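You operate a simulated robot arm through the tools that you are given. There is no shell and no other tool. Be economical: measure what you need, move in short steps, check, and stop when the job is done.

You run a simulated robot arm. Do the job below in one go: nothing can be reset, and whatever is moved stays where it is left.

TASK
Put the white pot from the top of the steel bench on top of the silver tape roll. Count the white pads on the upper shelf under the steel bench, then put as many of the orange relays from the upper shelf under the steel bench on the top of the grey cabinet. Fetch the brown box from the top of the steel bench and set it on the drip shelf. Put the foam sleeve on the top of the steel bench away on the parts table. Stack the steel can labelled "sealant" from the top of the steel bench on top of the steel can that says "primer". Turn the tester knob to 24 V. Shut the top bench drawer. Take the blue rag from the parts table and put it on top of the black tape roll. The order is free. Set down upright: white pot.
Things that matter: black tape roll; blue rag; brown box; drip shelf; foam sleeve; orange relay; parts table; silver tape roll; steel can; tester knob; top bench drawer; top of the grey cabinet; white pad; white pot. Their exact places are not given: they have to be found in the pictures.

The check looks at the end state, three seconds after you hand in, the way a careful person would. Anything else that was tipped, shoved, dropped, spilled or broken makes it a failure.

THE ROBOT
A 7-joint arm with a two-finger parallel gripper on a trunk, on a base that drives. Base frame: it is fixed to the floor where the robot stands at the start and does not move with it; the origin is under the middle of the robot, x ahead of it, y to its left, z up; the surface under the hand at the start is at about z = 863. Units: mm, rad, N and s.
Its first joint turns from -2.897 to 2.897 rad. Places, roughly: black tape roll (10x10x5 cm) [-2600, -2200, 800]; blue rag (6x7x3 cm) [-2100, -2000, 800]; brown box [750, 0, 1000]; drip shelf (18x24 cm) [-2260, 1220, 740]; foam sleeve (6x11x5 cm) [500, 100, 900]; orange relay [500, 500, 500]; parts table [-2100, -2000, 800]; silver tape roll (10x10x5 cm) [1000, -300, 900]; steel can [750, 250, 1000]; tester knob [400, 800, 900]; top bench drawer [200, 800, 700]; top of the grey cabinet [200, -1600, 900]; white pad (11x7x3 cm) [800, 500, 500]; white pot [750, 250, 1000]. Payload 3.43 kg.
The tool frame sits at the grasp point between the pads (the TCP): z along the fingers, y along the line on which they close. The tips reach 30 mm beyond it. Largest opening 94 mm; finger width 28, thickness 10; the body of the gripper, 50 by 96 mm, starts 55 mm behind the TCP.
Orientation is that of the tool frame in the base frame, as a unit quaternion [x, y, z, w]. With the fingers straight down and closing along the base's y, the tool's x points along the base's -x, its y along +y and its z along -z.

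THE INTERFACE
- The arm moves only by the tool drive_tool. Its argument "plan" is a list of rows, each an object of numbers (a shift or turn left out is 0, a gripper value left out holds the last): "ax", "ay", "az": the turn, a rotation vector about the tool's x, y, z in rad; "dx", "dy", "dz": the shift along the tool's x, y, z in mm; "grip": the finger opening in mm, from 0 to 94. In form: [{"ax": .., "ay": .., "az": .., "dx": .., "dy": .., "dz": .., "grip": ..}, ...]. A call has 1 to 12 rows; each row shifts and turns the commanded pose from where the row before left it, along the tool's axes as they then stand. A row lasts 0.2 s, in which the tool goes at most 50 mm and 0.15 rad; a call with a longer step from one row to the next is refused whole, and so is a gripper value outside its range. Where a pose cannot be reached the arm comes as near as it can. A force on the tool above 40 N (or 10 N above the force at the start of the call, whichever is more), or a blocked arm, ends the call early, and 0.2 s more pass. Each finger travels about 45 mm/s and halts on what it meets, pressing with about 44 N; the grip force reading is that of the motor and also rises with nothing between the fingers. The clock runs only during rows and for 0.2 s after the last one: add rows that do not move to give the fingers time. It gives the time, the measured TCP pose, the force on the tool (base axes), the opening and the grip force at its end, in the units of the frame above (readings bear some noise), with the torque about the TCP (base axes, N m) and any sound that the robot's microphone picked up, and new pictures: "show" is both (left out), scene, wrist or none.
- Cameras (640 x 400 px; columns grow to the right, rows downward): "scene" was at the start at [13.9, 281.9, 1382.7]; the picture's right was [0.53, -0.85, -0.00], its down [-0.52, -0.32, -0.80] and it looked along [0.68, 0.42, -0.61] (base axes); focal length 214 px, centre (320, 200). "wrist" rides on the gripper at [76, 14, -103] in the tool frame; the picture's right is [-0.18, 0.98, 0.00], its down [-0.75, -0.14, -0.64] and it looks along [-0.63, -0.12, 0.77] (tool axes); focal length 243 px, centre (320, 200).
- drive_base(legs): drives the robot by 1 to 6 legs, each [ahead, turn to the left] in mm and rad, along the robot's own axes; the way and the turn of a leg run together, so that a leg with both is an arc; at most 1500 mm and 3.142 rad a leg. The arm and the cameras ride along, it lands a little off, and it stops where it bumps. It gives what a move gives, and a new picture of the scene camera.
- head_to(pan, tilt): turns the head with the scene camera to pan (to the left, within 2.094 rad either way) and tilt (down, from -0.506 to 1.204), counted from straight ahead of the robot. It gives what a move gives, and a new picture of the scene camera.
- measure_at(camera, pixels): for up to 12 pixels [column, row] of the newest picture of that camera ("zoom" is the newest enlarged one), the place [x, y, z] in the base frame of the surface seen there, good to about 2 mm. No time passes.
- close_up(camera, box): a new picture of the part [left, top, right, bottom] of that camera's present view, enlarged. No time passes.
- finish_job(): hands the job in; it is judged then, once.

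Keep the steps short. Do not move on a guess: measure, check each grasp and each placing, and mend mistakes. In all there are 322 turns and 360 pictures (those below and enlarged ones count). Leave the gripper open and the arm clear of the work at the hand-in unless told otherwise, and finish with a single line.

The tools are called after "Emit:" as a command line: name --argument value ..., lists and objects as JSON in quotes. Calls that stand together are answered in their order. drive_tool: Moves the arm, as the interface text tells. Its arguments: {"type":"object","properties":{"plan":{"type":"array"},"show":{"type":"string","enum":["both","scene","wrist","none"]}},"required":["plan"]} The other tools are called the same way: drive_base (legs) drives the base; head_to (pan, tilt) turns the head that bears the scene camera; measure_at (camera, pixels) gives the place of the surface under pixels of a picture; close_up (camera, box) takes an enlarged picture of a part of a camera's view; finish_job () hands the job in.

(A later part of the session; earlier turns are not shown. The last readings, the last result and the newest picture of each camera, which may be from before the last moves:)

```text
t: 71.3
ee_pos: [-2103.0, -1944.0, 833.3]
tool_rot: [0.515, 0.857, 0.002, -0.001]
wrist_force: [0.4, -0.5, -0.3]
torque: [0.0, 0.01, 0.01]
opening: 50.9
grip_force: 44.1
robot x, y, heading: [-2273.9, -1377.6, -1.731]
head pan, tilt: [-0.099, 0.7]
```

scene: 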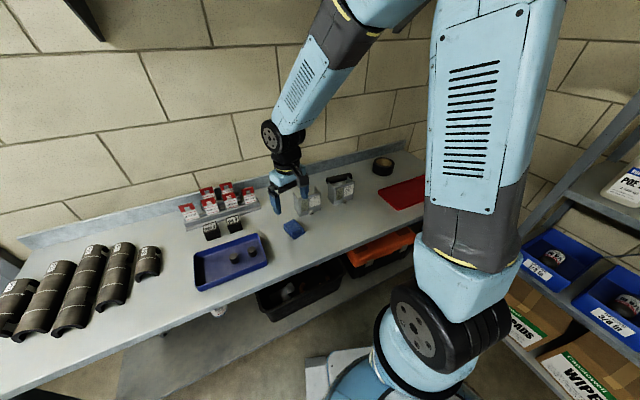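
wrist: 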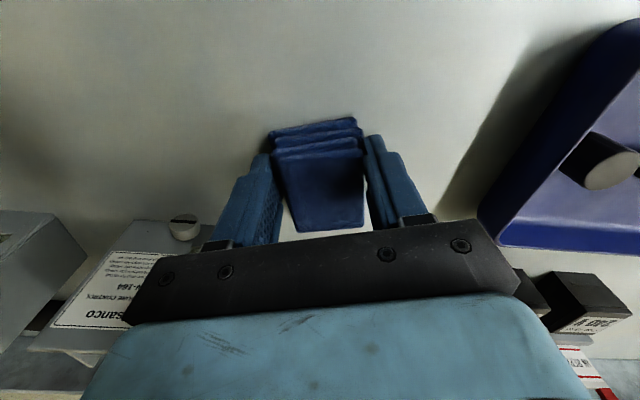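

Emit:
drive_tool --plan '[{"dz": -40}, {"dz": -50}, {"dz": -50}, {"dz": -50}, {}]' --show "none"

Emit:
drive_tool --plan '[{"dx": -1.75, "dy": -47.1}, {"dx": -1.75, "dy": -47.1}, {"dx": -1.75, "dy": -47.1}, {"dx": -1.75, "dy": -47.1}, {"dx": -1.75, "dy": -47.1}, {"dx": -1.75, "dy": -47.1}, {"dx": -1.75, "dy": -47.1}, {"dx": -1.75, "dy": -47.1}, {"dx": -1.75, "dy": -47.1}, {"dx": -1.75, "dy": -47.1}, {"dx": -1.75, "dy": -47.1}, {"dx": -1.75, "dy": -47.1}]'

```text
t: 72.5
ee_pos: [-2102.7, -1946.2, 1024.4]
tool_rot: [0.515, 0.857, 0.001, -0.001]
wrist_force: [-0.1, 0.2, -0.8]
torque: [0.04, -0.01, 0.0]
opening: 50.7
grip_force: 44.1
robot x, y, heading: [-2275.3, -1374.0, -1.734]
head pan, tilt: [-0.099, 0.7]
```

```text
t: 75.2
ee_pos: [-2593.2, -2229.9, 1023.3]
tool_rot: [0.514, 0.858, 0.0, 0.0]
wrist_force: [0.6, -0.1, 0.5]
torque: [-0.03, 0.02, 0.02]
opening: 50.6
grip_force: 43.9
robot x, y, heading: [-2275.1, -1373.8, -1.737]
head pan, tilt: [-0.099, 0.7]
```

scene: 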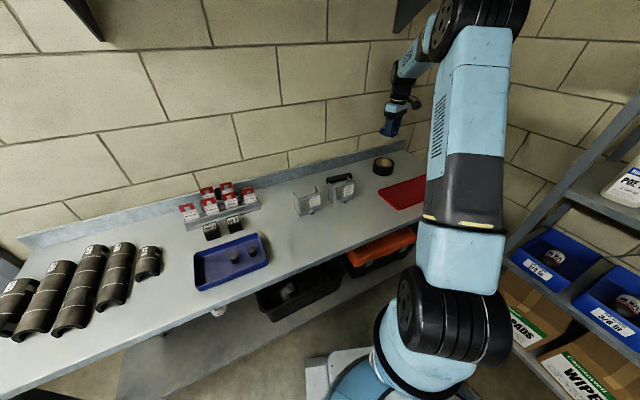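
wrist: 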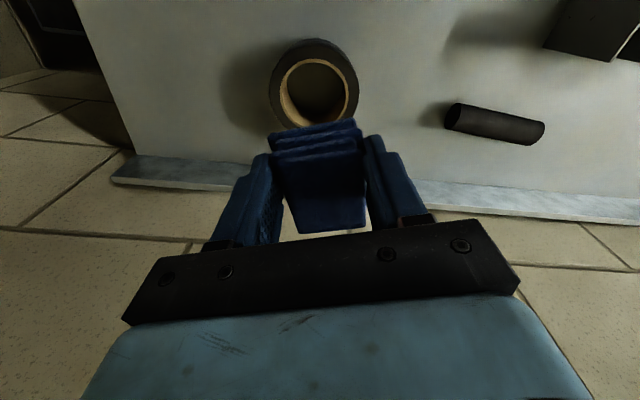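

Emit:
drive_tool --plan '[{"dx": 9, "dy": -5, "dz": 40}, {"dz": 40}, {"dz": 40}, {"dz": 12}, {}]'

```text
t: 76.3
ee_pos: [-2601.8, -2224.7, 889.7]
tool_rot: [0.514, 0.858, 0.001, 0.0]
wrist_force: [-0.5, -0.5, -1.4]
torque: [-0.02, 0.0, 0.02]
opening: 50.6
grip_force: 44.0
robot x, y, heading: [-2276.5, -1373.5, -1.738]
head pan, tilt: [-0.099, 0.7]
```

scene: 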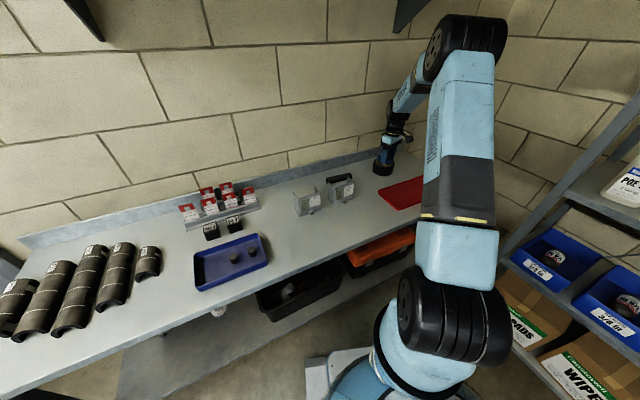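
wrist: 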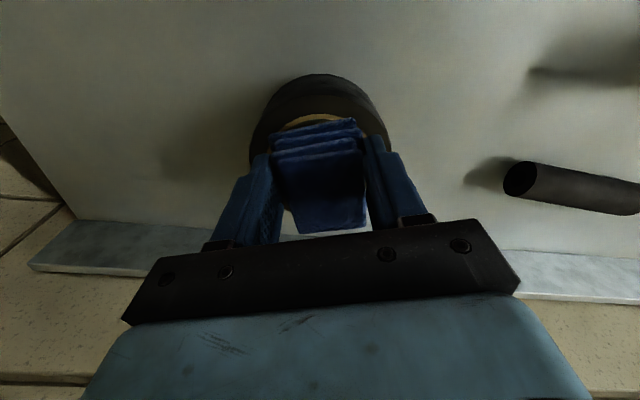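

Rag is centred over the roll. Lower a few mm, release, and rise.

Emit:
drive_tool --plan '[{"dz": 4}, {"dz": 3}, {}, {"grip": 60}, {"grip": 80}, {"grip": 94}, {"grip": 94}, {"grip": 94}, {"dz": -40}, {"dz": -50}, {"dz": -50}, {"dz": -50}]'

```text
t: 79.0
ee_pos: [-2602.1, -2225.8, 1073.1]
tool_rot: [0.515, 0.857, 0.001, 0.0]
wrist_force: [-0.1, -0.9, 0.3]
torque: [0.03, -0.03, 0.01]
opening: 93.9
grip_force: 0.0
robot x, y, heading: [-2278.9, -1379.2, -1.738]
head pan, tilt: [-0.099, 0.7]
```

scene: 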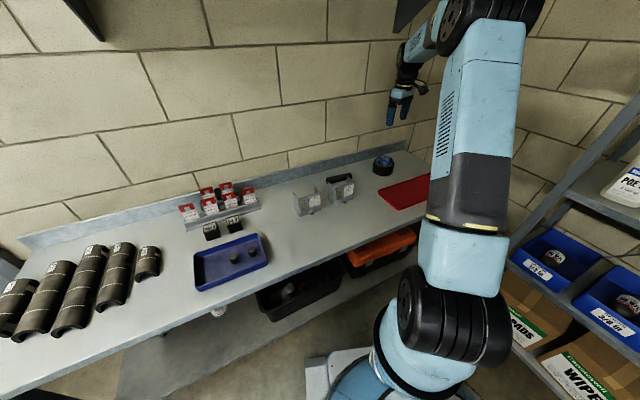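
wrist: 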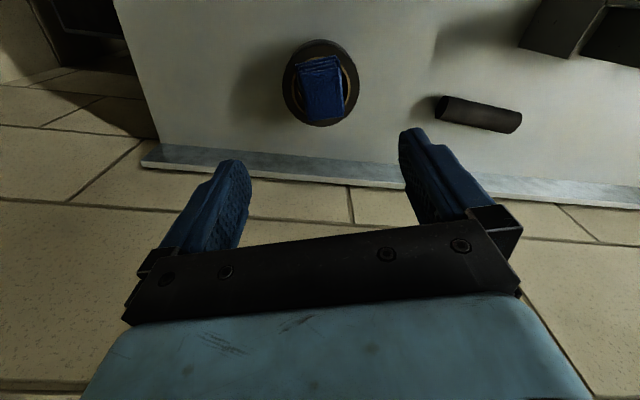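

Emit:
close_up --camera "wrist" --box '[260, 30, 380, 130]'

Emit:
measure_at --camera "wrist" --pixels '[[322, 90], [322, 70], [320, 105], [290, 80], [350, 80]]'

```text
4.00 times, centred on (320, 80) of wrist
```

zoom: 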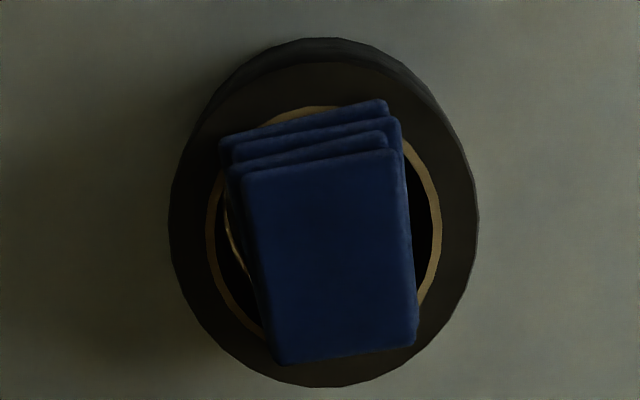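

```text
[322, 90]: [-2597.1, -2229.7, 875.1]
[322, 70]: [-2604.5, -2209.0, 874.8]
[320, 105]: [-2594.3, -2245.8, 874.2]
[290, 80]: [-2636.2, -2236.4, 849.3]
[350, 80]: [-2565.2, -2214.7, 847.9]
```

Rag done. Retract the arm and drive to a standoff facing the drawer.

Emit:
drive_tool --plan '[{"dx": 26, "dy": 39, "dz": -13}, {"dx": 26, "dy": 39, "dz": -13}, {"dx": 26, "dy": 39, "dz": -13}, {"dx": 26, "dy": 39, "dz": -13}, {"dx": 26, "dy": 39, "dz": -13}, {"dx": 26, "dy": 39, "dz": -13}, {"dx": 26, "dy": 39, "dz": -13}, {"dx": 26, "dy": 39, "dz": -13}, {"dx": 26, "dy": 39, "dz": -13}]' --show "none"

Emit:
drive_base --legs '[[-400, 0], [0, 2.589], [1200, 0], [1170, 0], [0, -0.851]]'

Emit:
head_to --pan 0.2 --tilt 0.6

```text
t: 81.0
ee_pos: [-2400.8, -1856.5, 1193.1]
tool_rot: [0.514, 0.858, 0.001, -0.001]
wrist_force: [-0.4, -0.8, -0.4]
torque: [0.06, -0.01, 0.02]
opening: 93.8
grip_force: 0.0
robot x, y, heading: [-2277.0, -1373.9, -1.737]
head pan, tilt: [-0.099, 0.7]
```

```text
t: 87.1
ee_pos: [-1792.1, -1248.8, 1194.9]
tool_rot: [-0.088, 0.996, 0.001, 0.0]
wrist_force: [0.2, 0.0, -0.3]
torque: [0.04, 0.03, 0.04]
opening: 93.9
grip_force: 0.0
robot x, y, heading: [-2242.5, -1040.3, -0.448]
head pan, tilt: [-0.099, 0.7]
stopped in leg 2: the robot was blocked; the commanded pose is now the measured one
```

scene: 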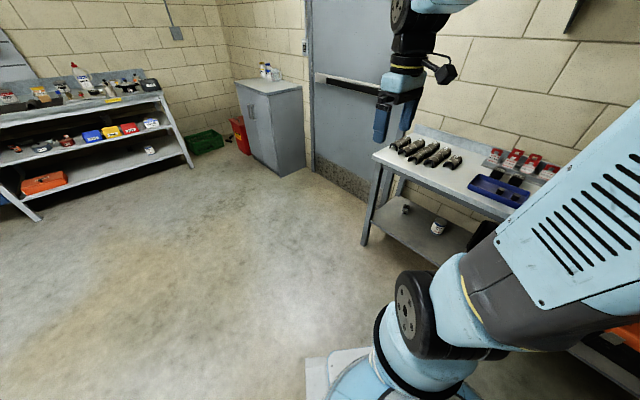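

```text
t: 87.9
ee_pos: [-1791.4, -1246.6, 1194.9]
tool_rot: [-0.089, 0.996, 0.0, -0.001]
wrist_force: [0.7, 0.1, -0.1]
torque: [0.0, -0.03, -0.02]
opening: 94.0
grip_force: 0.2
robot x, y, heading: [-2248.5, -1038.0, -0.445]
head pan, tilt: [0.201, 0.6]
```

scene: 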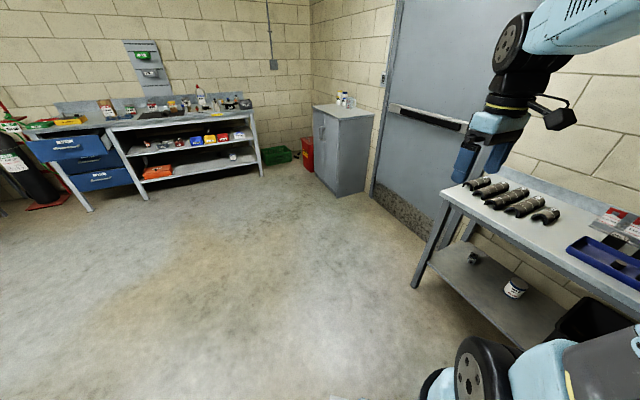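

Free space all round; I'll try the rest of the turn in smaller legs.

Emit:
drive_base --legs '[[0, 0.65], [0, 0.65]]'

```text
t: 91.9
ee_pos: [-1887.9, -691.6, 1195.0]
tool_rot: [-0.638, 0.77, 0.0, -0.001]
wrist_force: [0.6, 0.0, 0.6]
torque: [0.0, 0.02, 0.0]
opening: 94.1
grip_force: 0.0
robot x, y, heading: [-2201.0, -1085.0, 0.793]
head pan, tilt: [0.201, 0.6]
stopped in leg 2: the robot was blocked; the commanded pose is now the measured one
```

scene: 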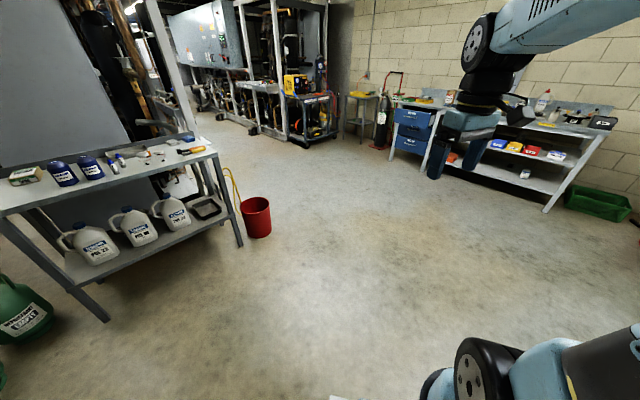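

The heading is nearly as wanted; continue in short legs.

Emit:
drive_base --legs '[[0, 0.09], [1200, 0], [1200, 0], [0, -0.45], [0, -0.43]]'

```text
t: 107.4
ee_pos: [-174.8, 836.7, 1195.3]
tool_rot: [-0.284, 0.959, 0.0, -0.001]
wrist_force: [-0.1, -0.3, 0.5]
torque: [0.01, -0.03, 0.0]
opening: 93.8
grip_force: 0.0
robot x, y, heading: [-676.6, 843.0, -0.024]
head pan, tilt: [0.201, 0.6]
```

scene: 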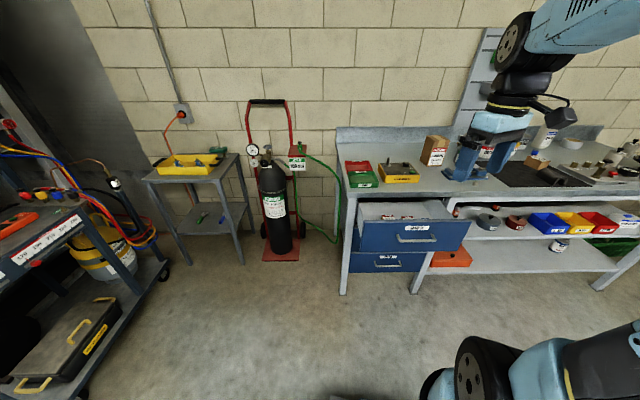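

Emit:
measure_at --camera "scene" --pixels '[[362, 228], [465, 228], [362, 248], [415, 246], [400, 238], [433, 237], [380, 270], [400, 191], [345, 200], [500, 205], [418, 225], [350, 225]]'

Emit:
close_up --camera "scene" --box '[330, 180, 490, 280]'

```text
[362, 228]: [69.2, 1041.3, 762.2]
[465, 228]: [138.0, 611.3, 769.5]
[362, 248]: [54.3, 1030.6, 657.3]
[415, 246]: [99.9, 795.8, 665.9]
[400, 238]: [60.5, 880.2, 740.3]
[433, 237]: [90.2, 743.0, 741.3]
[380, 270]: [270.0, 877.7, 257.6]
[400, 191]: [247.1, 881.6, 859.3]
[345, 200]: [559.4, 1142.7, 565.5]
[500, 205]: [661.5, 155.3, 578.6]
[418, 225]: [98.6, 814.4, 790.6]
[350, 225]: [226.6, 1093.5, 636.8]
```

```text
4.00 times, centred on (410, 230) of scene
```

zoom: 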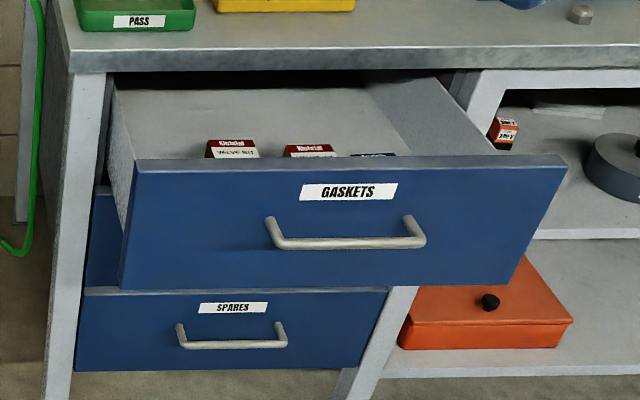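

Drawer front runs from (69,1041) to (138,611), so the bench is turned about 9°. I'll point the closed fingers horizontally along (0.987, 0.158), lower them and push the face under the handle.

Emit:
drive_tool --plan '[{"az": 0.139, "grip": 0}, {"az": 0.139}, {"az": 0.139}, {"ay": -0.143}, {"ay": -0.143}, {"ay": -0.143}, {"ay": -0.143}, {"ay": -0.143}, {"ay": -0.143}, {"ay": -0.143}, {"ay": -0.143}, {"ay": -0.143}]' --show "none"

Emit:
drive_tool --plan '[{"ay": -0.142}, {"ay": -0.142}, {"dx": 45}, {"dx": 50}, {"dx": 50}, {"dx": 50}, {"dx": 50}, {"dx": 50}, {"dx": 50}, {"dx": 50}, {"dx": 50}, {"dx": 50}]'

```text
t: 110.0
ee_pos: [-144.8, 829.5, 1246.6]
tool_rot: [-0.064, 0.798, 0.048, 0.597]
wrist_force: [-0.7, 0.9, 1.0]
torque: [0.0, -0.01, -0.04]
opening: 0.0
grip_force: 32.9
out of reach, approached as far as the arm can: row 11, 12
robot x, y, heading: [-678.9, 846.4, -0.021]
head pan, tilt: [0.201, 0.6]
```

```text
t: 112.6
ee_pos: [23.2, 782.6, 900.7]
tool_rot: [-0.055, 0.706, 0.054, 0.704]
wrist_force: [0.2, 0.9, 0.9]
torque: [0.03, 0.0, -0.03]
opening: 0.1
grip_force: 33.0
out of reach, approached as far as the arm can: row 1, 2, 3, 4, 5, 6, 7, 8, 9
robot x, y, heading: [-676.2, 842.0, -0.019]
head pan, tilt: [0.201, 0.6]
```

scene: 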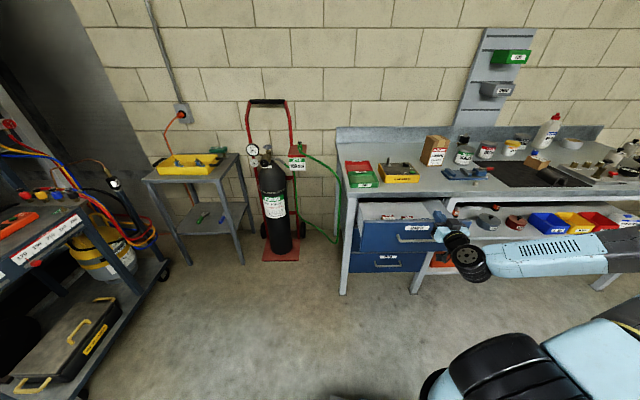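
wrist: 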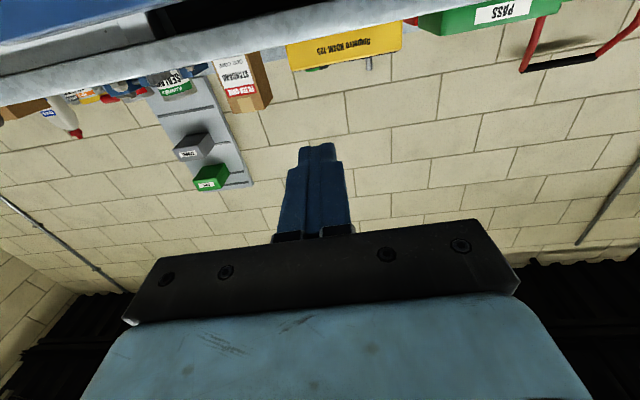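

Emit:
drive_tool --plan '[{}, {}]' --show "scene"

```text
t: 113.2
ee_pos: [23.0, 782.5, 899.8]
tool_rot: [-0.056, 0.706, 0.056, 0.704]
wrist_force: [1.1, 0.2, 0.8]
torque: [0.01, -0.01, 0.01]
opening: 0.0
grip_force: 32.8
robot x, y, heading: [-678.0, 844.0, -0.021]
head pan, tilt: [0.201, 0.6]
```

scene: 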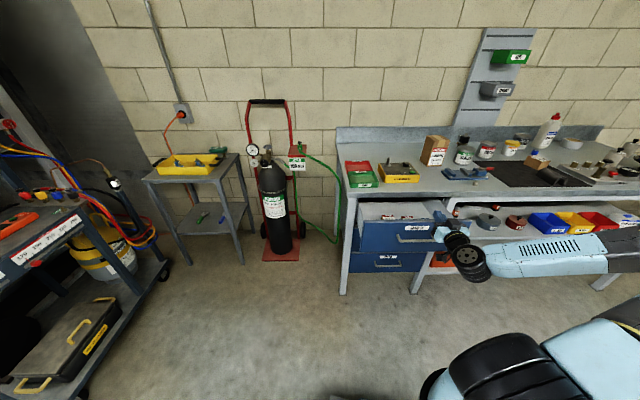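

Emit:
drive_tool --plan '[{"dx": 40, "dy": 15, "dz": -15}, {"dx": 40, "dy": 15}, {"dx": 40}, {"dx": 40}, {"dx": 40}, {}]'

```text
t: 114.6
ee_pos: [5.3, 811.2, 701.6]
tool_rot: [-0.055, 0.706, 0.055, 0.704]
wrist_force: [-0.6, 0.1, -0.7]
torque: [0.02, 0.03, 0.0]
opening: 0.0
grip_force: 32.9
robot x, y, heading: [-677.9, 849.6, -0.018]
head pan, tilt: [0.201, 0.6]
```

scene: 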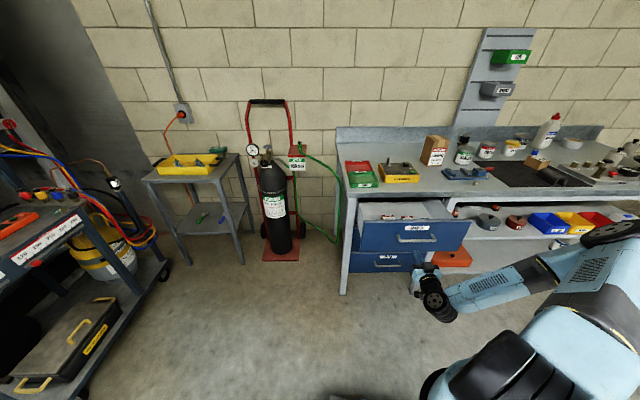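
wrist: 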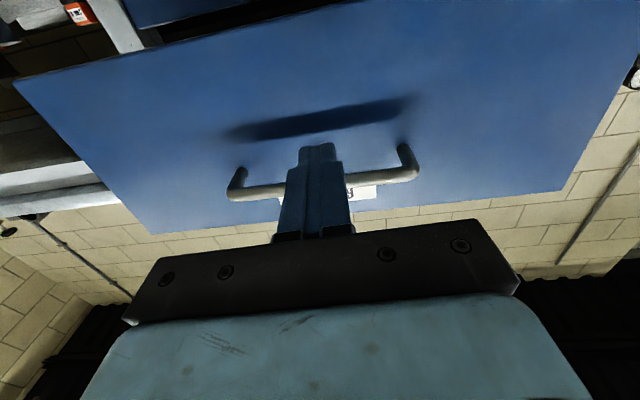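

Fingers are centred under the handle. Push forward.

Emit:
drive_tool --plan '[{"dz": 25}, {"dz": 25}, {"dz": 20}, {"dz": 20}, {"dz": 20}, {"dz": 20}, {"dz": 20}, {"dz": 20}, {"dz": 20}, {"dz": 20}]'

```text
t: 116.8
ee_pos: [211.2, 843.2, 698.3]
tool_rot: [-0.055, 0.706, 0.055, 0.704]
wrist_force: [0.3, -0.2, -0.5]
torque: [-0.02, -0.01, -0.01]
opening: 0.1
grip_force: 32.7
robot x, y, heading: [-676.2, 847.3, -0.022]
head pan, tilt: [0.201, 0.6]
```

scene: 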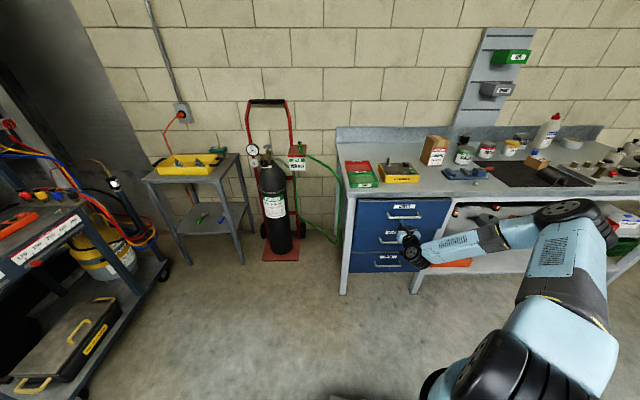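
wrist: 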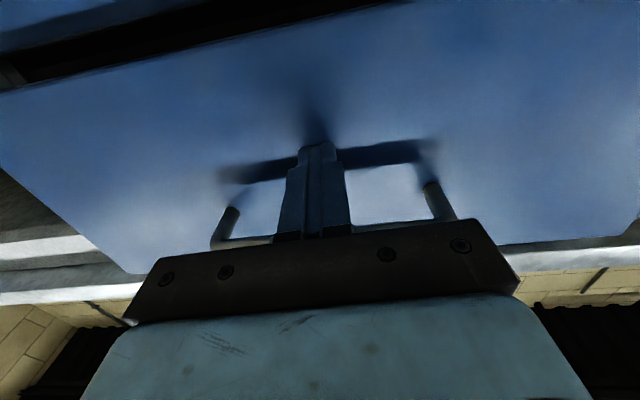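

Emit:
drive_tool --plan '[{"dz": 8}, {"dz": 8}, {"dz": 6}, {"dz": 6}, {"dz": 6}, {"dz": 6}, {"dz": 6}]'

Emit:
close_up --camera "scene" --box '[330, 180, 490, 280]'

```text
t: 118.2
ee_pos: [245.9, 848.5, 699.3]
tool_rot: [-0.055, 0.707, 0.056, 0.703]
wrist_force: [-21.1, -5.2, 9.1]
torque: [0.13, -0.32, 0.13]
opening: 0.0
grip_force: 32.8
robot x, y, heading: [-678.9, 844.6, -0.021]
head pan, tilt: [0.201, 0.6]
stopped in row 6: the force on the tool passed its limit at 58 N (the readings are from after the stop); the commanded pose is now the measured one
```

scene: 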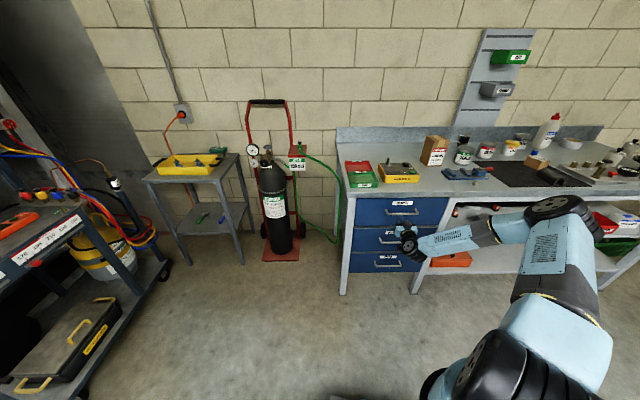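
wrist: 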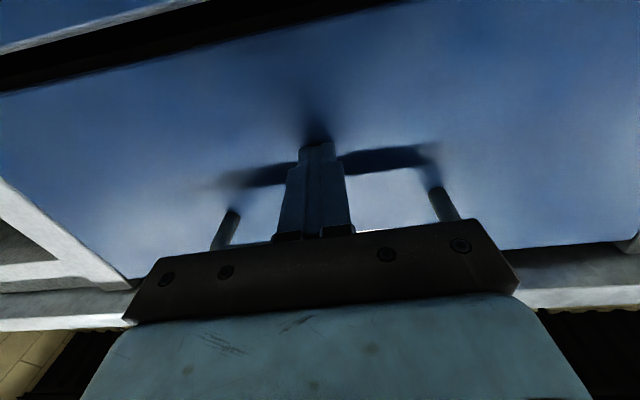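

```text
4.00 times, centred on (410, 230) of scene
```

zoom: 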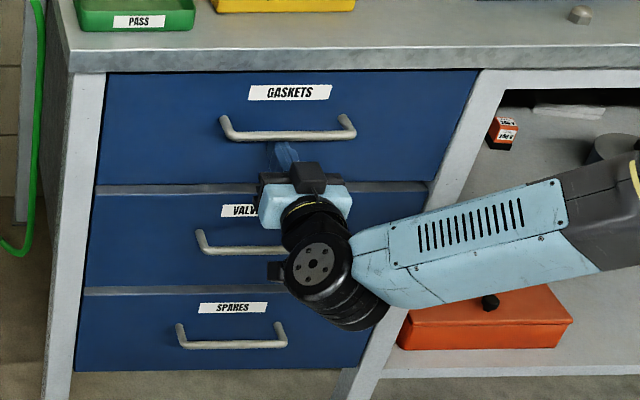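

Drawer is flush shut. Back off, tilt the tool and use the wrist camera to look onto the upper shelf.

Emit:
drive_tool --plan '[{"dz": -40}, {"dz": -40}, {"dz": -40}, {"dz": -40}, {"ay": 0.14}, {"ay": 0.14}, {"ay": 0.14}, {"ay": 0.14}, {"ay": 0.14}, {"ay": 0.14}, {"ay": 0.13}]' --show "none"

Emit:
drive_tool --plan '[{"dy": -48}, {"dy": -48}, {"dy": -48}, {"dy": -48}, {"dy": -48}, {"dy": -48}, {"dy": -48}, {"dy": -48}, {"dy": -48}]' --show "both"

```text
t: 120.6
ee_pos: [88.2, 823.8, 698.5]
tool_rot: [-0.075, 0.953, 0.025, 0.291]
wrist_force: [0.4, -0.5, -0.8]
torque: [0.0, -0.04, -0.02]
opening: 0.1
grip_force: 33.2
robot x, y, heading: [-675.7, 845.0, -0.022]
head pan, tilt: [0.201, 0.6]
```

```text
t: 122.6
ee_pos: [149.7, 423.2, 695.9]
tool_rot: [-0.069, 0.953, 0.018, 0.296]
wrist_force: [0.8, 0.2, 0.6]
torque: [0.02, 0.01, -0.04]
opening: 0.1
grip_force: 33.4
out of reach, approached as far as the arm can: row 7, 9
robot x, y, heading: [-679.9, 847.1, -0.024]
head pan, tilt: [0.201, 0.6]
```

scene: 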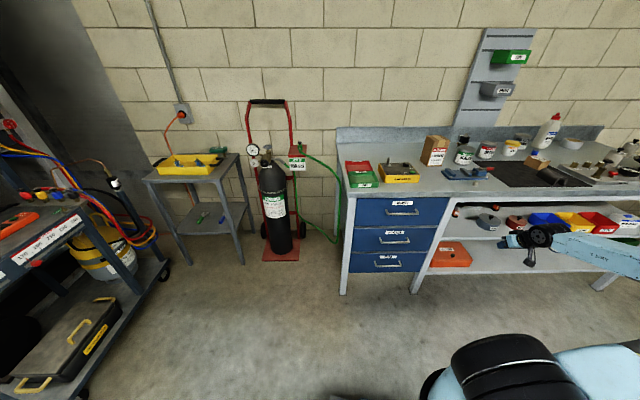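
wrist: 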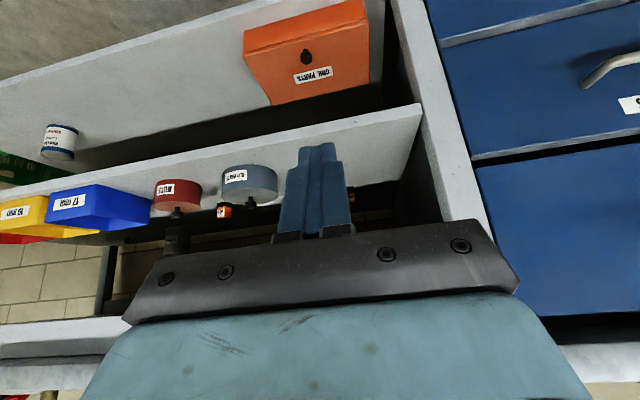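

Emit:
drive_tool --plan '[{"ay": -0.14}, {"ay": -0.14}, {"ay": -0.1}]' --show "wrist"

Emit:
close_up --camera "wrist" --box '[120, 60, 440, 260]'

```text
t: 123.4
ee_pos: [149.0, 426.6, 696.2]
tool_rot: [-0.07, 0.881, 0.038, 0.467]
wrist_force: [0.5, -0.2, 0.0]
torque: [0.0, 0.0, 0.01]
opening: 0.1
grip_force: 32.7
robot x, y, heading: [-674.1, 846.1, -0.021]
head pan, tilt: [0.201, 0.6]
```

wrist: 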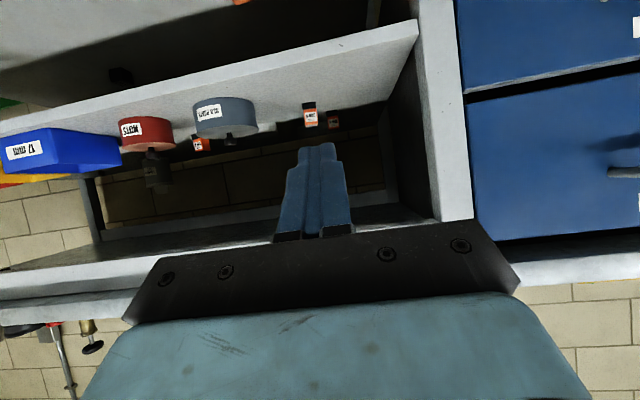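

```text
2.00 times, centred on (280, 160) of wrist
```

zoom: 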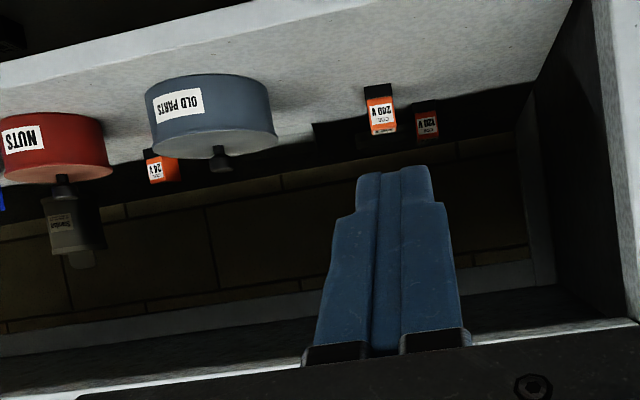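

Emit:
close_up --camera "wrist" --box '[240, 90, 360, 165]'

Emit:
close_up --camera "wrist" --box '[100, 110, 260, 210]'

```text
5.33 times, centred on (300, 128) of wrist
```

zoom: 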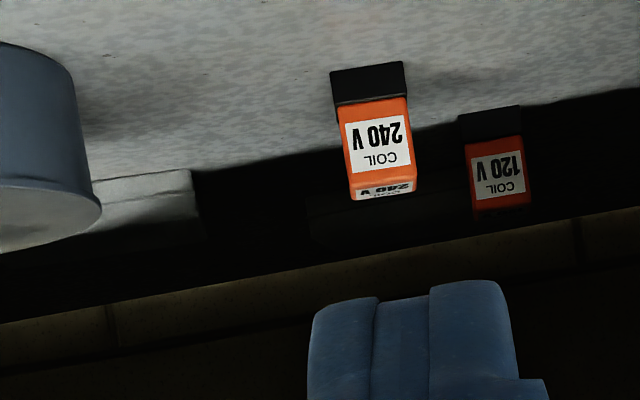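

```text
4.00 times, centred on (180, 160) of wrist
```

zoom: 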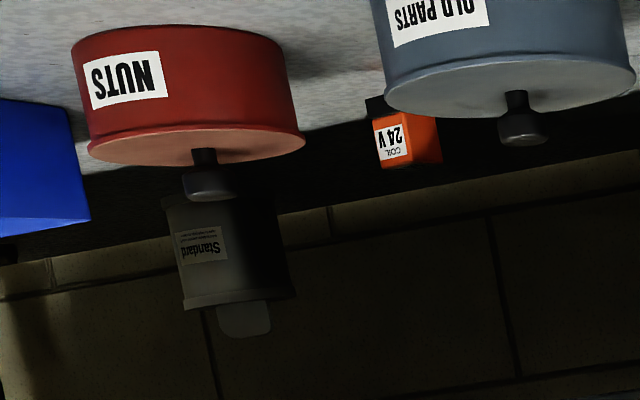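

Two pads confirmed so far. Return the tool to pointing down, rise, then drive closer for the tester knob.

Emit:
drive_tool --plan '[{"ay": 0.14}, {"ay": 0.14}, {"ay": 0.14}, {"ay": 0.14}, {"ay": 0.14}, {"ay": 0.14}, {"ay": 0.135}, {"dz": -50}, {"dz": -50}, {"dz": -50}, {"dz": -50}, {"dz": -50}]' --show "none"

Emit:
drive_tool --plan '[{"dz": -50, "dy": 10}, {"dz": -50, "dy": 10}, {"dz": -50}, {"dy": 45, "dx": 15}, {"dy": 45, "dx": 15}, {"dy": 45, "dx": 15}, {"dy": 45, "dx": 15}, {"dy": 45, "dx": 15}, {"dy": 45, "dx": 15}, {"dy": 45, "dx": 15}, {"dy": 45, "dx": 15}]' --show "none"

Emit:
drive_base --legs '[[400, 0]]'

Emit:
head_to --pan 0.2 --tilt 0.75

```text
t: 126.0
ee_pos: [128.1, 425.3, 945.9]
tool_rot: [-0.086, 0.995, 0.015, 0.048]
wrist_force: [0.8, -0.4, 0.0]
torque: [0.02, 0.02, 0.0]
opening: 0.0
grip_force: 32.7
out of reach, approached as far as the arm can: row 3
robot x, y, heading: [-677.4, 844.1, -0.02]
head pan, tilt: [0.201, 0.6]
```

```text
refused: row 1 steps farther than a row can; nothing moved
```

```text
t: 128.5
ee_pos: [526.7, 424.4, 944.5]
tool_rot: [-0.09, 0.995, 0.015, 0.047]
wrist_force: [0.2, 0.1, 0.1]
torque: [0.04, -0.01, 0.01]
opening: 0.0
grip_force: 32.9
robot x, y, heading: [-281.3, 835.8, -0.012]
head pan, tilt: [0.201, 0.6]
```

scene: 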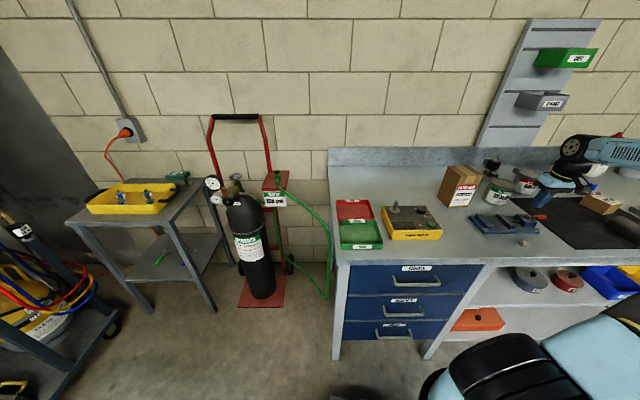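

```text
t: 129.2
ee_pos: [525.5, 422.9, 948.1]
tool_rot: [-0.09, 0.995, 0.015, 0.048]
wrist_force: [0.2, 0.0, -0.6]
torque: [0.01, -0.02, -0.02]
opening: 0.0
grip_force: 33.1
robot x, y, heading: [-282.0, 841.1, -0.011]
head pan, tilt: [0.201, 0.75]
```

scene: 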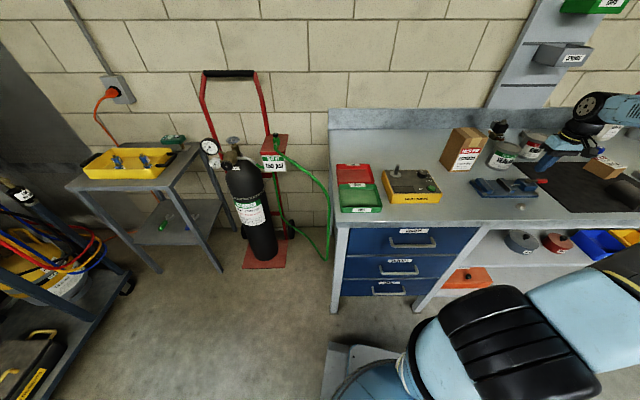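

The second row was refused and the base still moved; nothing was hit, but I must lift first now.

Emit:
drive_tool --plan '[{"dz": -45}, {"dz": -45}, {"dz": -45}, {"dz": -45}, {"dz": -45}, {"ay": 0.08}]'

Emit:
close_up --camera "scene" --box '[320, 120, 640, 240]'

Emit:
close_up --camera "scene" --box '[370, 155, 450, 210]'

```text
t: 130.6
ee_pos: [503.8, 414.4, 1171.1]
tool_rot: [-0.091, 0.996, 0.011, 0.008]
wrist_force: [0.1, 0.8, -0.1]
torque: [0.03, -0.01, -0.01]
opening: 0.0
grip_force: 32.8
robot x, y, heading: [-283.2, 843.1, -0.016]
head pan, tilt: [0.201, 0.75]
```

scene: 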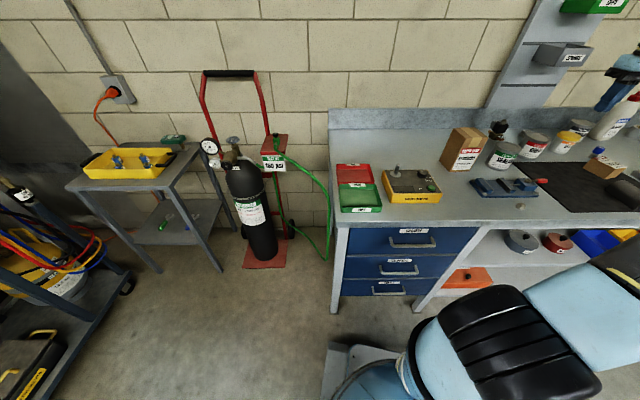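
wrist: 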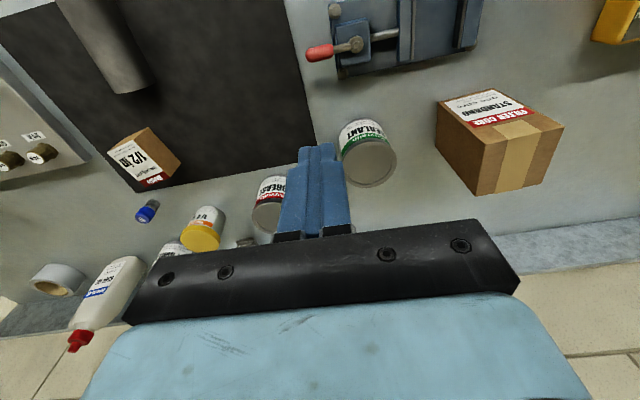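

```text
2.00 times, centred on (480, 180) of scene
```

zoom: 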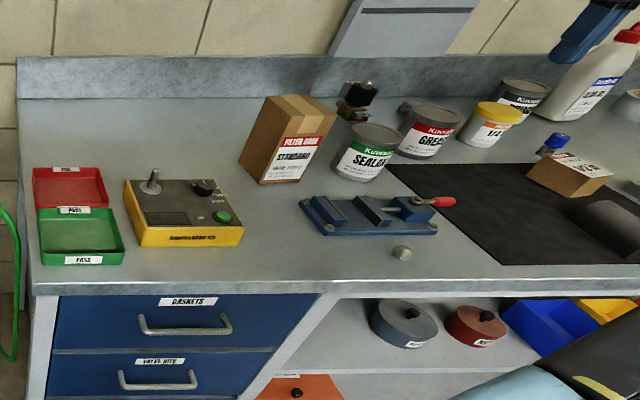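

```text
7.27 times, centred on (410, 182) of scene
```

zoom: 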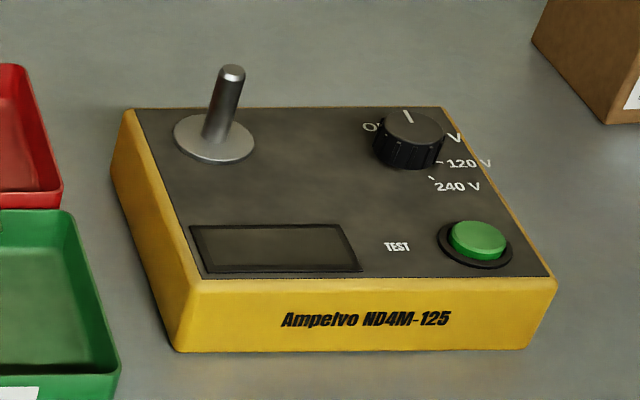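

Emit:
drive_tool --plan '[{"dx": 1.2, "dy": 47.9, "grip": 94}, {"dx": 1.2, "dy": 47.9}, {"dx": 1.2, "dy": 47.9}, {"dx": 1.2, "dy": 47.9}, {"dx": 1.2, "dy": 47.9}, {"dx": 1.2, "dy": 47.9}, {"dx": 1.2, "dy": 47.9}, {"dx": 1.2, "dy": 47.9}, {"dx": 1.2, "dy": 47.9}, {"dz": 40}, {"dz": 40}]' --show "wrist"

Emit:
close_up --camera "wrist" --box '[220, 20, 420, 160]'

```text
t: 133.0
ee_pos: [414.3, 837.3, 1098.2]
tool_rot: [-0.091, 0.996, 0.011, 0.009]
wrist_force: [-0.7, -0.2, -0.2]
torque: [-0.02, -0.01, 0.03]
opening: 93.9
grip_force: 0.1
robot x, y, heading: [-280.3, 840.5, -0.018]
head pan, tilt: [0.201, 0.75]
```

wrist: 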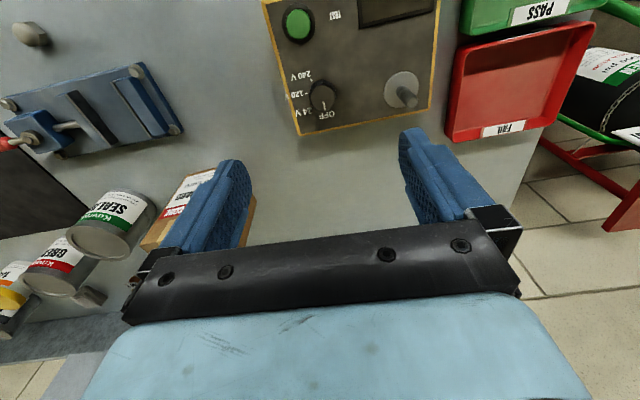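

```text
2.86 times, centred on (320, 90) of wrist
```

zoom: 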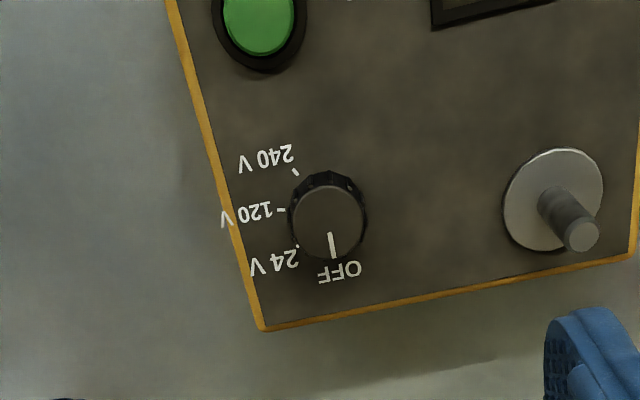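

Emit:
measure_at --camera "zoom" --pixels '[[328, 220], [331, 236], [333, 254], [297, 246], [281, 210], [296, 172], [290, 215], [366, 215], [328, 190], [330, 262], [400, 150], [380, 260]]'

```text
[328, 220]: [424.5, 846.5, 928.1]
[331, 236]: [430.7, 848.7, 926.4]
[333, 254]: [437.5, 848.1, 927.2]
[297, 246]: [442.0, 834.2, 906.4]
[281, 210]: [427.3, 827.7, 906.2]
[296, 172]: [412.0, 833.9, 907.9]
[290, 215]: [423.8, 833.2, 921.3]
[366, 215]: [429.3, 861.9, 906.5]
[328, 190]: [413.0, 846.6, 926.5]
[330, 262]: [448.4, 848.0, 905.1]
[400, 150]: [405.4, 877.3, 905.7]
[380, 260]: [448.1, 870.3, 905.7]
```

Knob centre about (425,846), pointer at OFF, 24 V tick about 46° clockwise from above. Centre over the knob and descend partway.

Emit:
drive_tool --plan '[{"ax": 0.021, "ay": 0.02, "grip": 55}, {"dx": -12.2, "dy": 7.1}, {"dz": 40}, {"dz": 40}, {"dz": 30}, {}]' --show "wrist"

```text
t: 134.4
ee_pos: [426.7, 848.6, 986.4]
tool_rot: [-0.091, 0.996, 0.0, -0.001]
wrist_force: [0.0, 0.2, 0.5]
torque: [-0.01, 0.0, 0.0]
opening: 55.0
grip_force: 0.2
robot x, y, heading: [-280.2, 838.1, -0.015]
head pan, tilt: [0.201, 0.75]
```

wrist: 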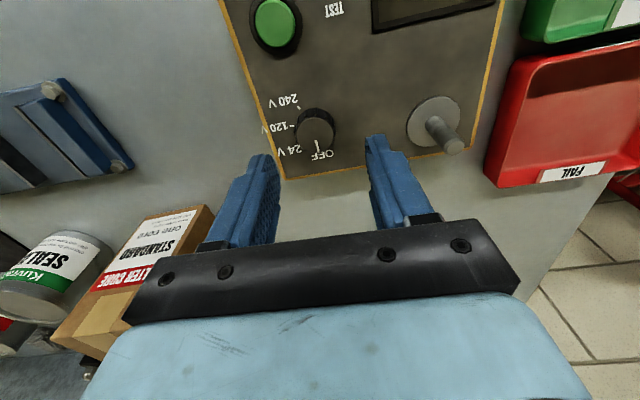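

Emit:
close_up --camera "wrist" --box '[260, 85, 380, 165]'

```text
5.00 times, centred on (320, 125) of wrist
```

zoom: 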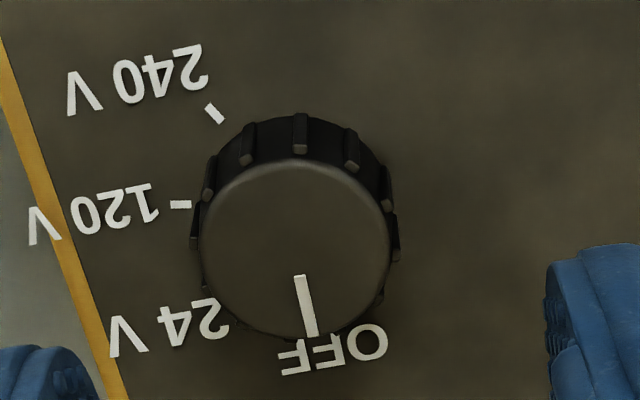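

Emit:
drive_tool --plan '[{"dx": 2, "dy": -3.4, "dz": 20}, {"dz": 15}, {"dz": 10}, {}, {"grip": 25}, {"grip": 25}, {"grip": 25}, {"grip": 25}]' --show "wrist"

```text
t: 136.2
ee_pos: [424.8, 844.7, 944.5]
tool_rot: [-0.09, 0.996, 0.0, -0.001]
wrist_force: [0.4, -0.4, -2.2]
torque: [0.03, -0.15, -0.03]
opening: 29.2
grip_force: 44.9
robot x, y, heading: [-284.6, 837.3, -0.01]
head pan, tilt: [0.201, 0.75]
```

wrist: 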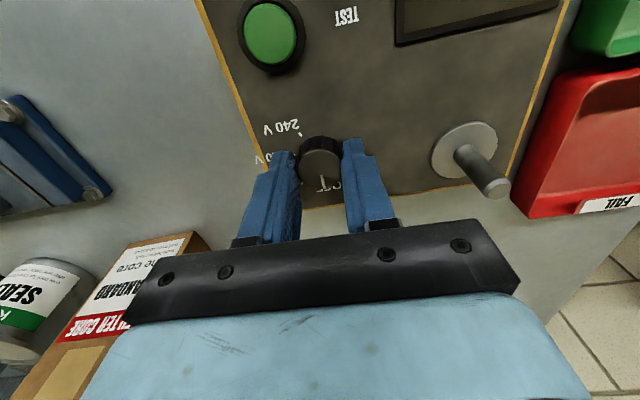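

Gripped at 29 mm. Turn 0.82 rad clockwise (positive about the tool axis).

Emit:
drive_tool --plan '[{"az": 0.137}, {"az": 0.137}, {"az": 0.137}, {"az": 0.137}, {"az": 0.137}, {"az": 0.137}, {}]' --show "wrist"

Emit:
close_up --camera "wrist" --box '[260, 100, 380, 200]'

```text
t: 137.8
ee_pos: [424.6, 844.8, 943.7]
tool_rot: [0.315, 0.949, -0.001, -0.002]
wrist_force: [-27.0, 13.8, -17.0]
torque: [0.54, 0.98, -0.04]
opening: 29.1
grip_force: 44.3
robot x, y, heading: [-285.7, 837.3, -0.011]
head pan, tilt: [0.201, 0.75]
```

wrist: 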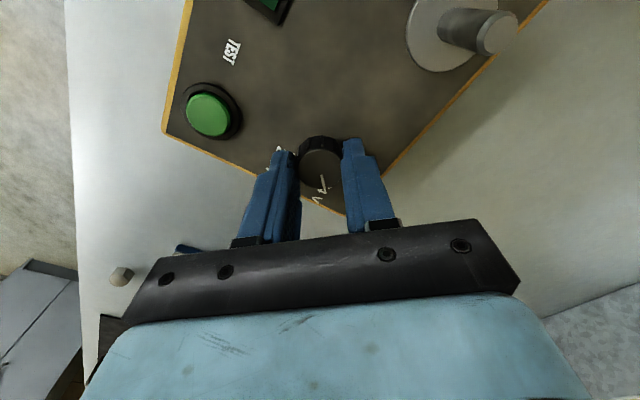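

```text
4.00 times, centred on (320, 150) of wrist
```

zoom: 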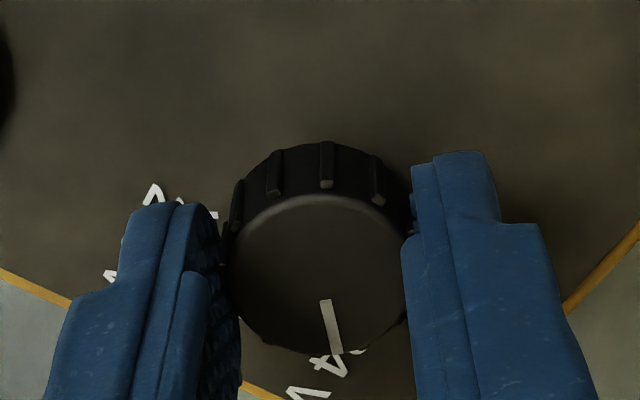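

Emit:
drive_tool --plan '[{"grip": 55}, {"grip": 55}, {"grip": 55}, {"dz": -40}, {"dz": -40}, {}]' --show "wrist"

Emit:
close_up --camera "wrist" --box '[220, 70, 420, 195]'

```text
t: 139.2
ee_pos: [426.9, 846.0, 1026.5]
tool_rot: [0.315, 0.949, 0.0, -0.001]
wrist_force: [-0.2, 0.2, 0.0]
torque: [0.02, 0.02, -0.01]
opening: 55.4
grip_force: 0.1
robot x, y, heading: [-284.4, 834.7, -0.018]
head pan, tilt: [0.201, 0.75]
```

wrist: 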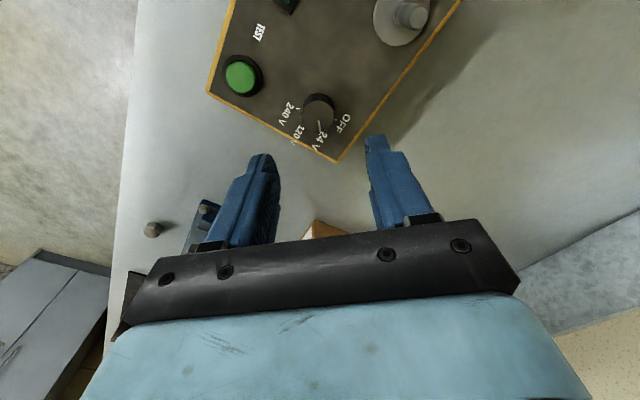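

```text
3.20 times, centred on (320, 132) of wrist
```

zoom: 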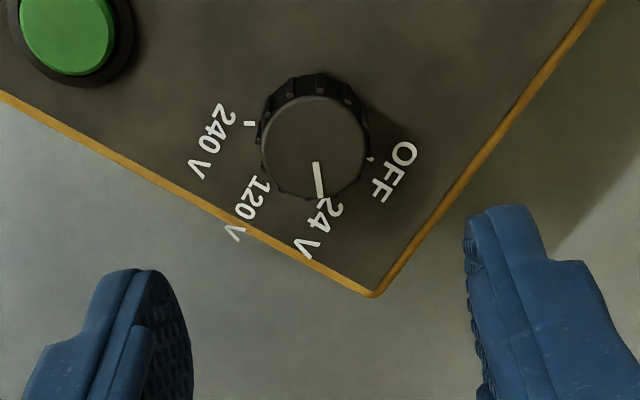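

Emit:
measure_at --camera "zoom" --pixels '[[315, 150], [316, 165], [320, 194], [371, 159], [250, 124], [265, 180], [313, 97], [264, 150], [366, 150], [316, 200]]'

Emit:
measure_at --camera "scene" --pixels '[[383, 201], [441, 200], [436, 175], [389, 170]]'

```text
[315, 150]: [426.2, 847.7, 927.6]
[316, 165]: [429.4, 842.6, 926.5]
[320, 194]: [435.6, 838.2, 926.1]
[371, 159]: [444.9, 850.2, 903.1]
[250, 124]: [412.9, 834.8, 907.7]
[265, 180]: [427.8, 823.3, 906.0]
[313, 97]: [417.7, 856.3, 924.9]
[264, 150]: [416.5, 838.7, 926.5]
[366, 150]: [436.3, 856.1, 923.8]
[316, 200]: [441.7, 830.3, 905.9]
```

```text
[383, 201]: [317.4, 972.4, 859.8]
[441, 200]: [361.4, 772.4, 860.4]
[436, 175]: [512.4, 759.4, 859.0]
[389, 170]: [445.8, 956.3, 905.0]
```

Knob points at 24 V. Lift, swing the tool to the robot's right and near, before repositioning.

Emit:
drive_tool --plan '[{"dz": -45}, {"dz": -45}, {"dz": -45}, {"dz": -35}, {}]' --show "none"

Emit:
drive_tool --plan '[{"dy": -48.5, "dx": 1}, {"dy": -48.5, "dx": 1}, {"dy": -48.5, "dx": 1}, {"dy": -48.5, "dx": 1}, {"dy": -48.5, "dx": 1}, {"dy": -48.5, "dx": 1}, {"dy": -48.5, "dx": 1}, {"dy": -48.5, "dx": 1}, {"dy": -48.5, "dx": 1}, {"dy": -48.5, "dx": 1}, {"dy": -48.5, "dx": 1}, {"dy": -48.5, "dx": 1}]' --show "none"

```text
t: 140.4
ee_pos: [427.7, 845.4, 1194.2]
tool_rot: [0.315, 0.949, 0.0, 0.0]
wrist_force: [0.2, 0.2, 0.7]
torque: [0.02, 0.01, -0.02]
opening: 55.2
grip_force: 0.0
robot x, y, heading: [-282.2, 837.9, -0.009]
head pan, tilt: [0.201, 0.75]
```

```text
t: 143.0
ee_pos: [69.7, 384.5, 1193.5]
tool_rot: [0.315, 0.949, 0.0, 0.0]
wrist_force: [0.1, 0.5, 0.6]
torque: [0.0, -0.01, -0.01]
opening: 55.1
grip_force: 0.0
robot x, y, heading: [-280.3, 841.5, -0.019]
head pan, tilt: [0.201, 0.75]
```

Emit:
drive_base --legs '[[0, 0.65], [0, 0.65], [0, 0.64]]'

```text
t: 145.6
ee_pos: [269.3, 682.8, 1194.3]
tool_rot: [0.0, 1.0, 0.0, 0.0]
wrist_force: [-0.3, 0.2, 0.2]
torque: [0.01, -0.04, -0.02]
opening: 54.8
grip_force: 0.0
robot x, y, heading: [-261.6, 805.7, 0.638]
head pan, tilt: [0.201, 0.75]
stopped in leg 2: the robot was blocked; the commanded pose is now the measured one
```

scene: 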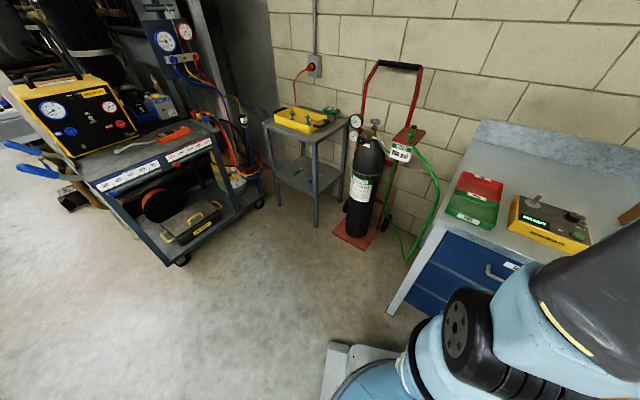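

Emit:
drive_base --legs '[[0, 0.6]]'

```text
t: 147.9
ee_pos: [242.5, 1013.2, 1195.0]
tool_rot: [-0.302, 0.953, 0.0, -0.001]
wrist_force: [-0.1, -0.4, 0.2]
torque: [0.01, 0.01, -0.01]
opening: 55.1
grip_force: 0.0
robot x, y, heading: [-233.1, 798.7, 1.245]
head pan, tilt: [0.201, 0.75]
```

scene: 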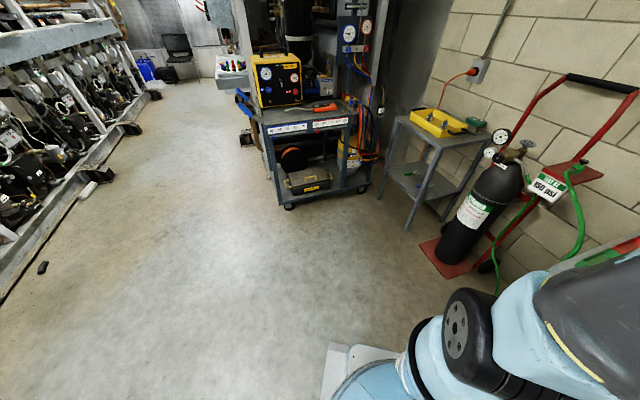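

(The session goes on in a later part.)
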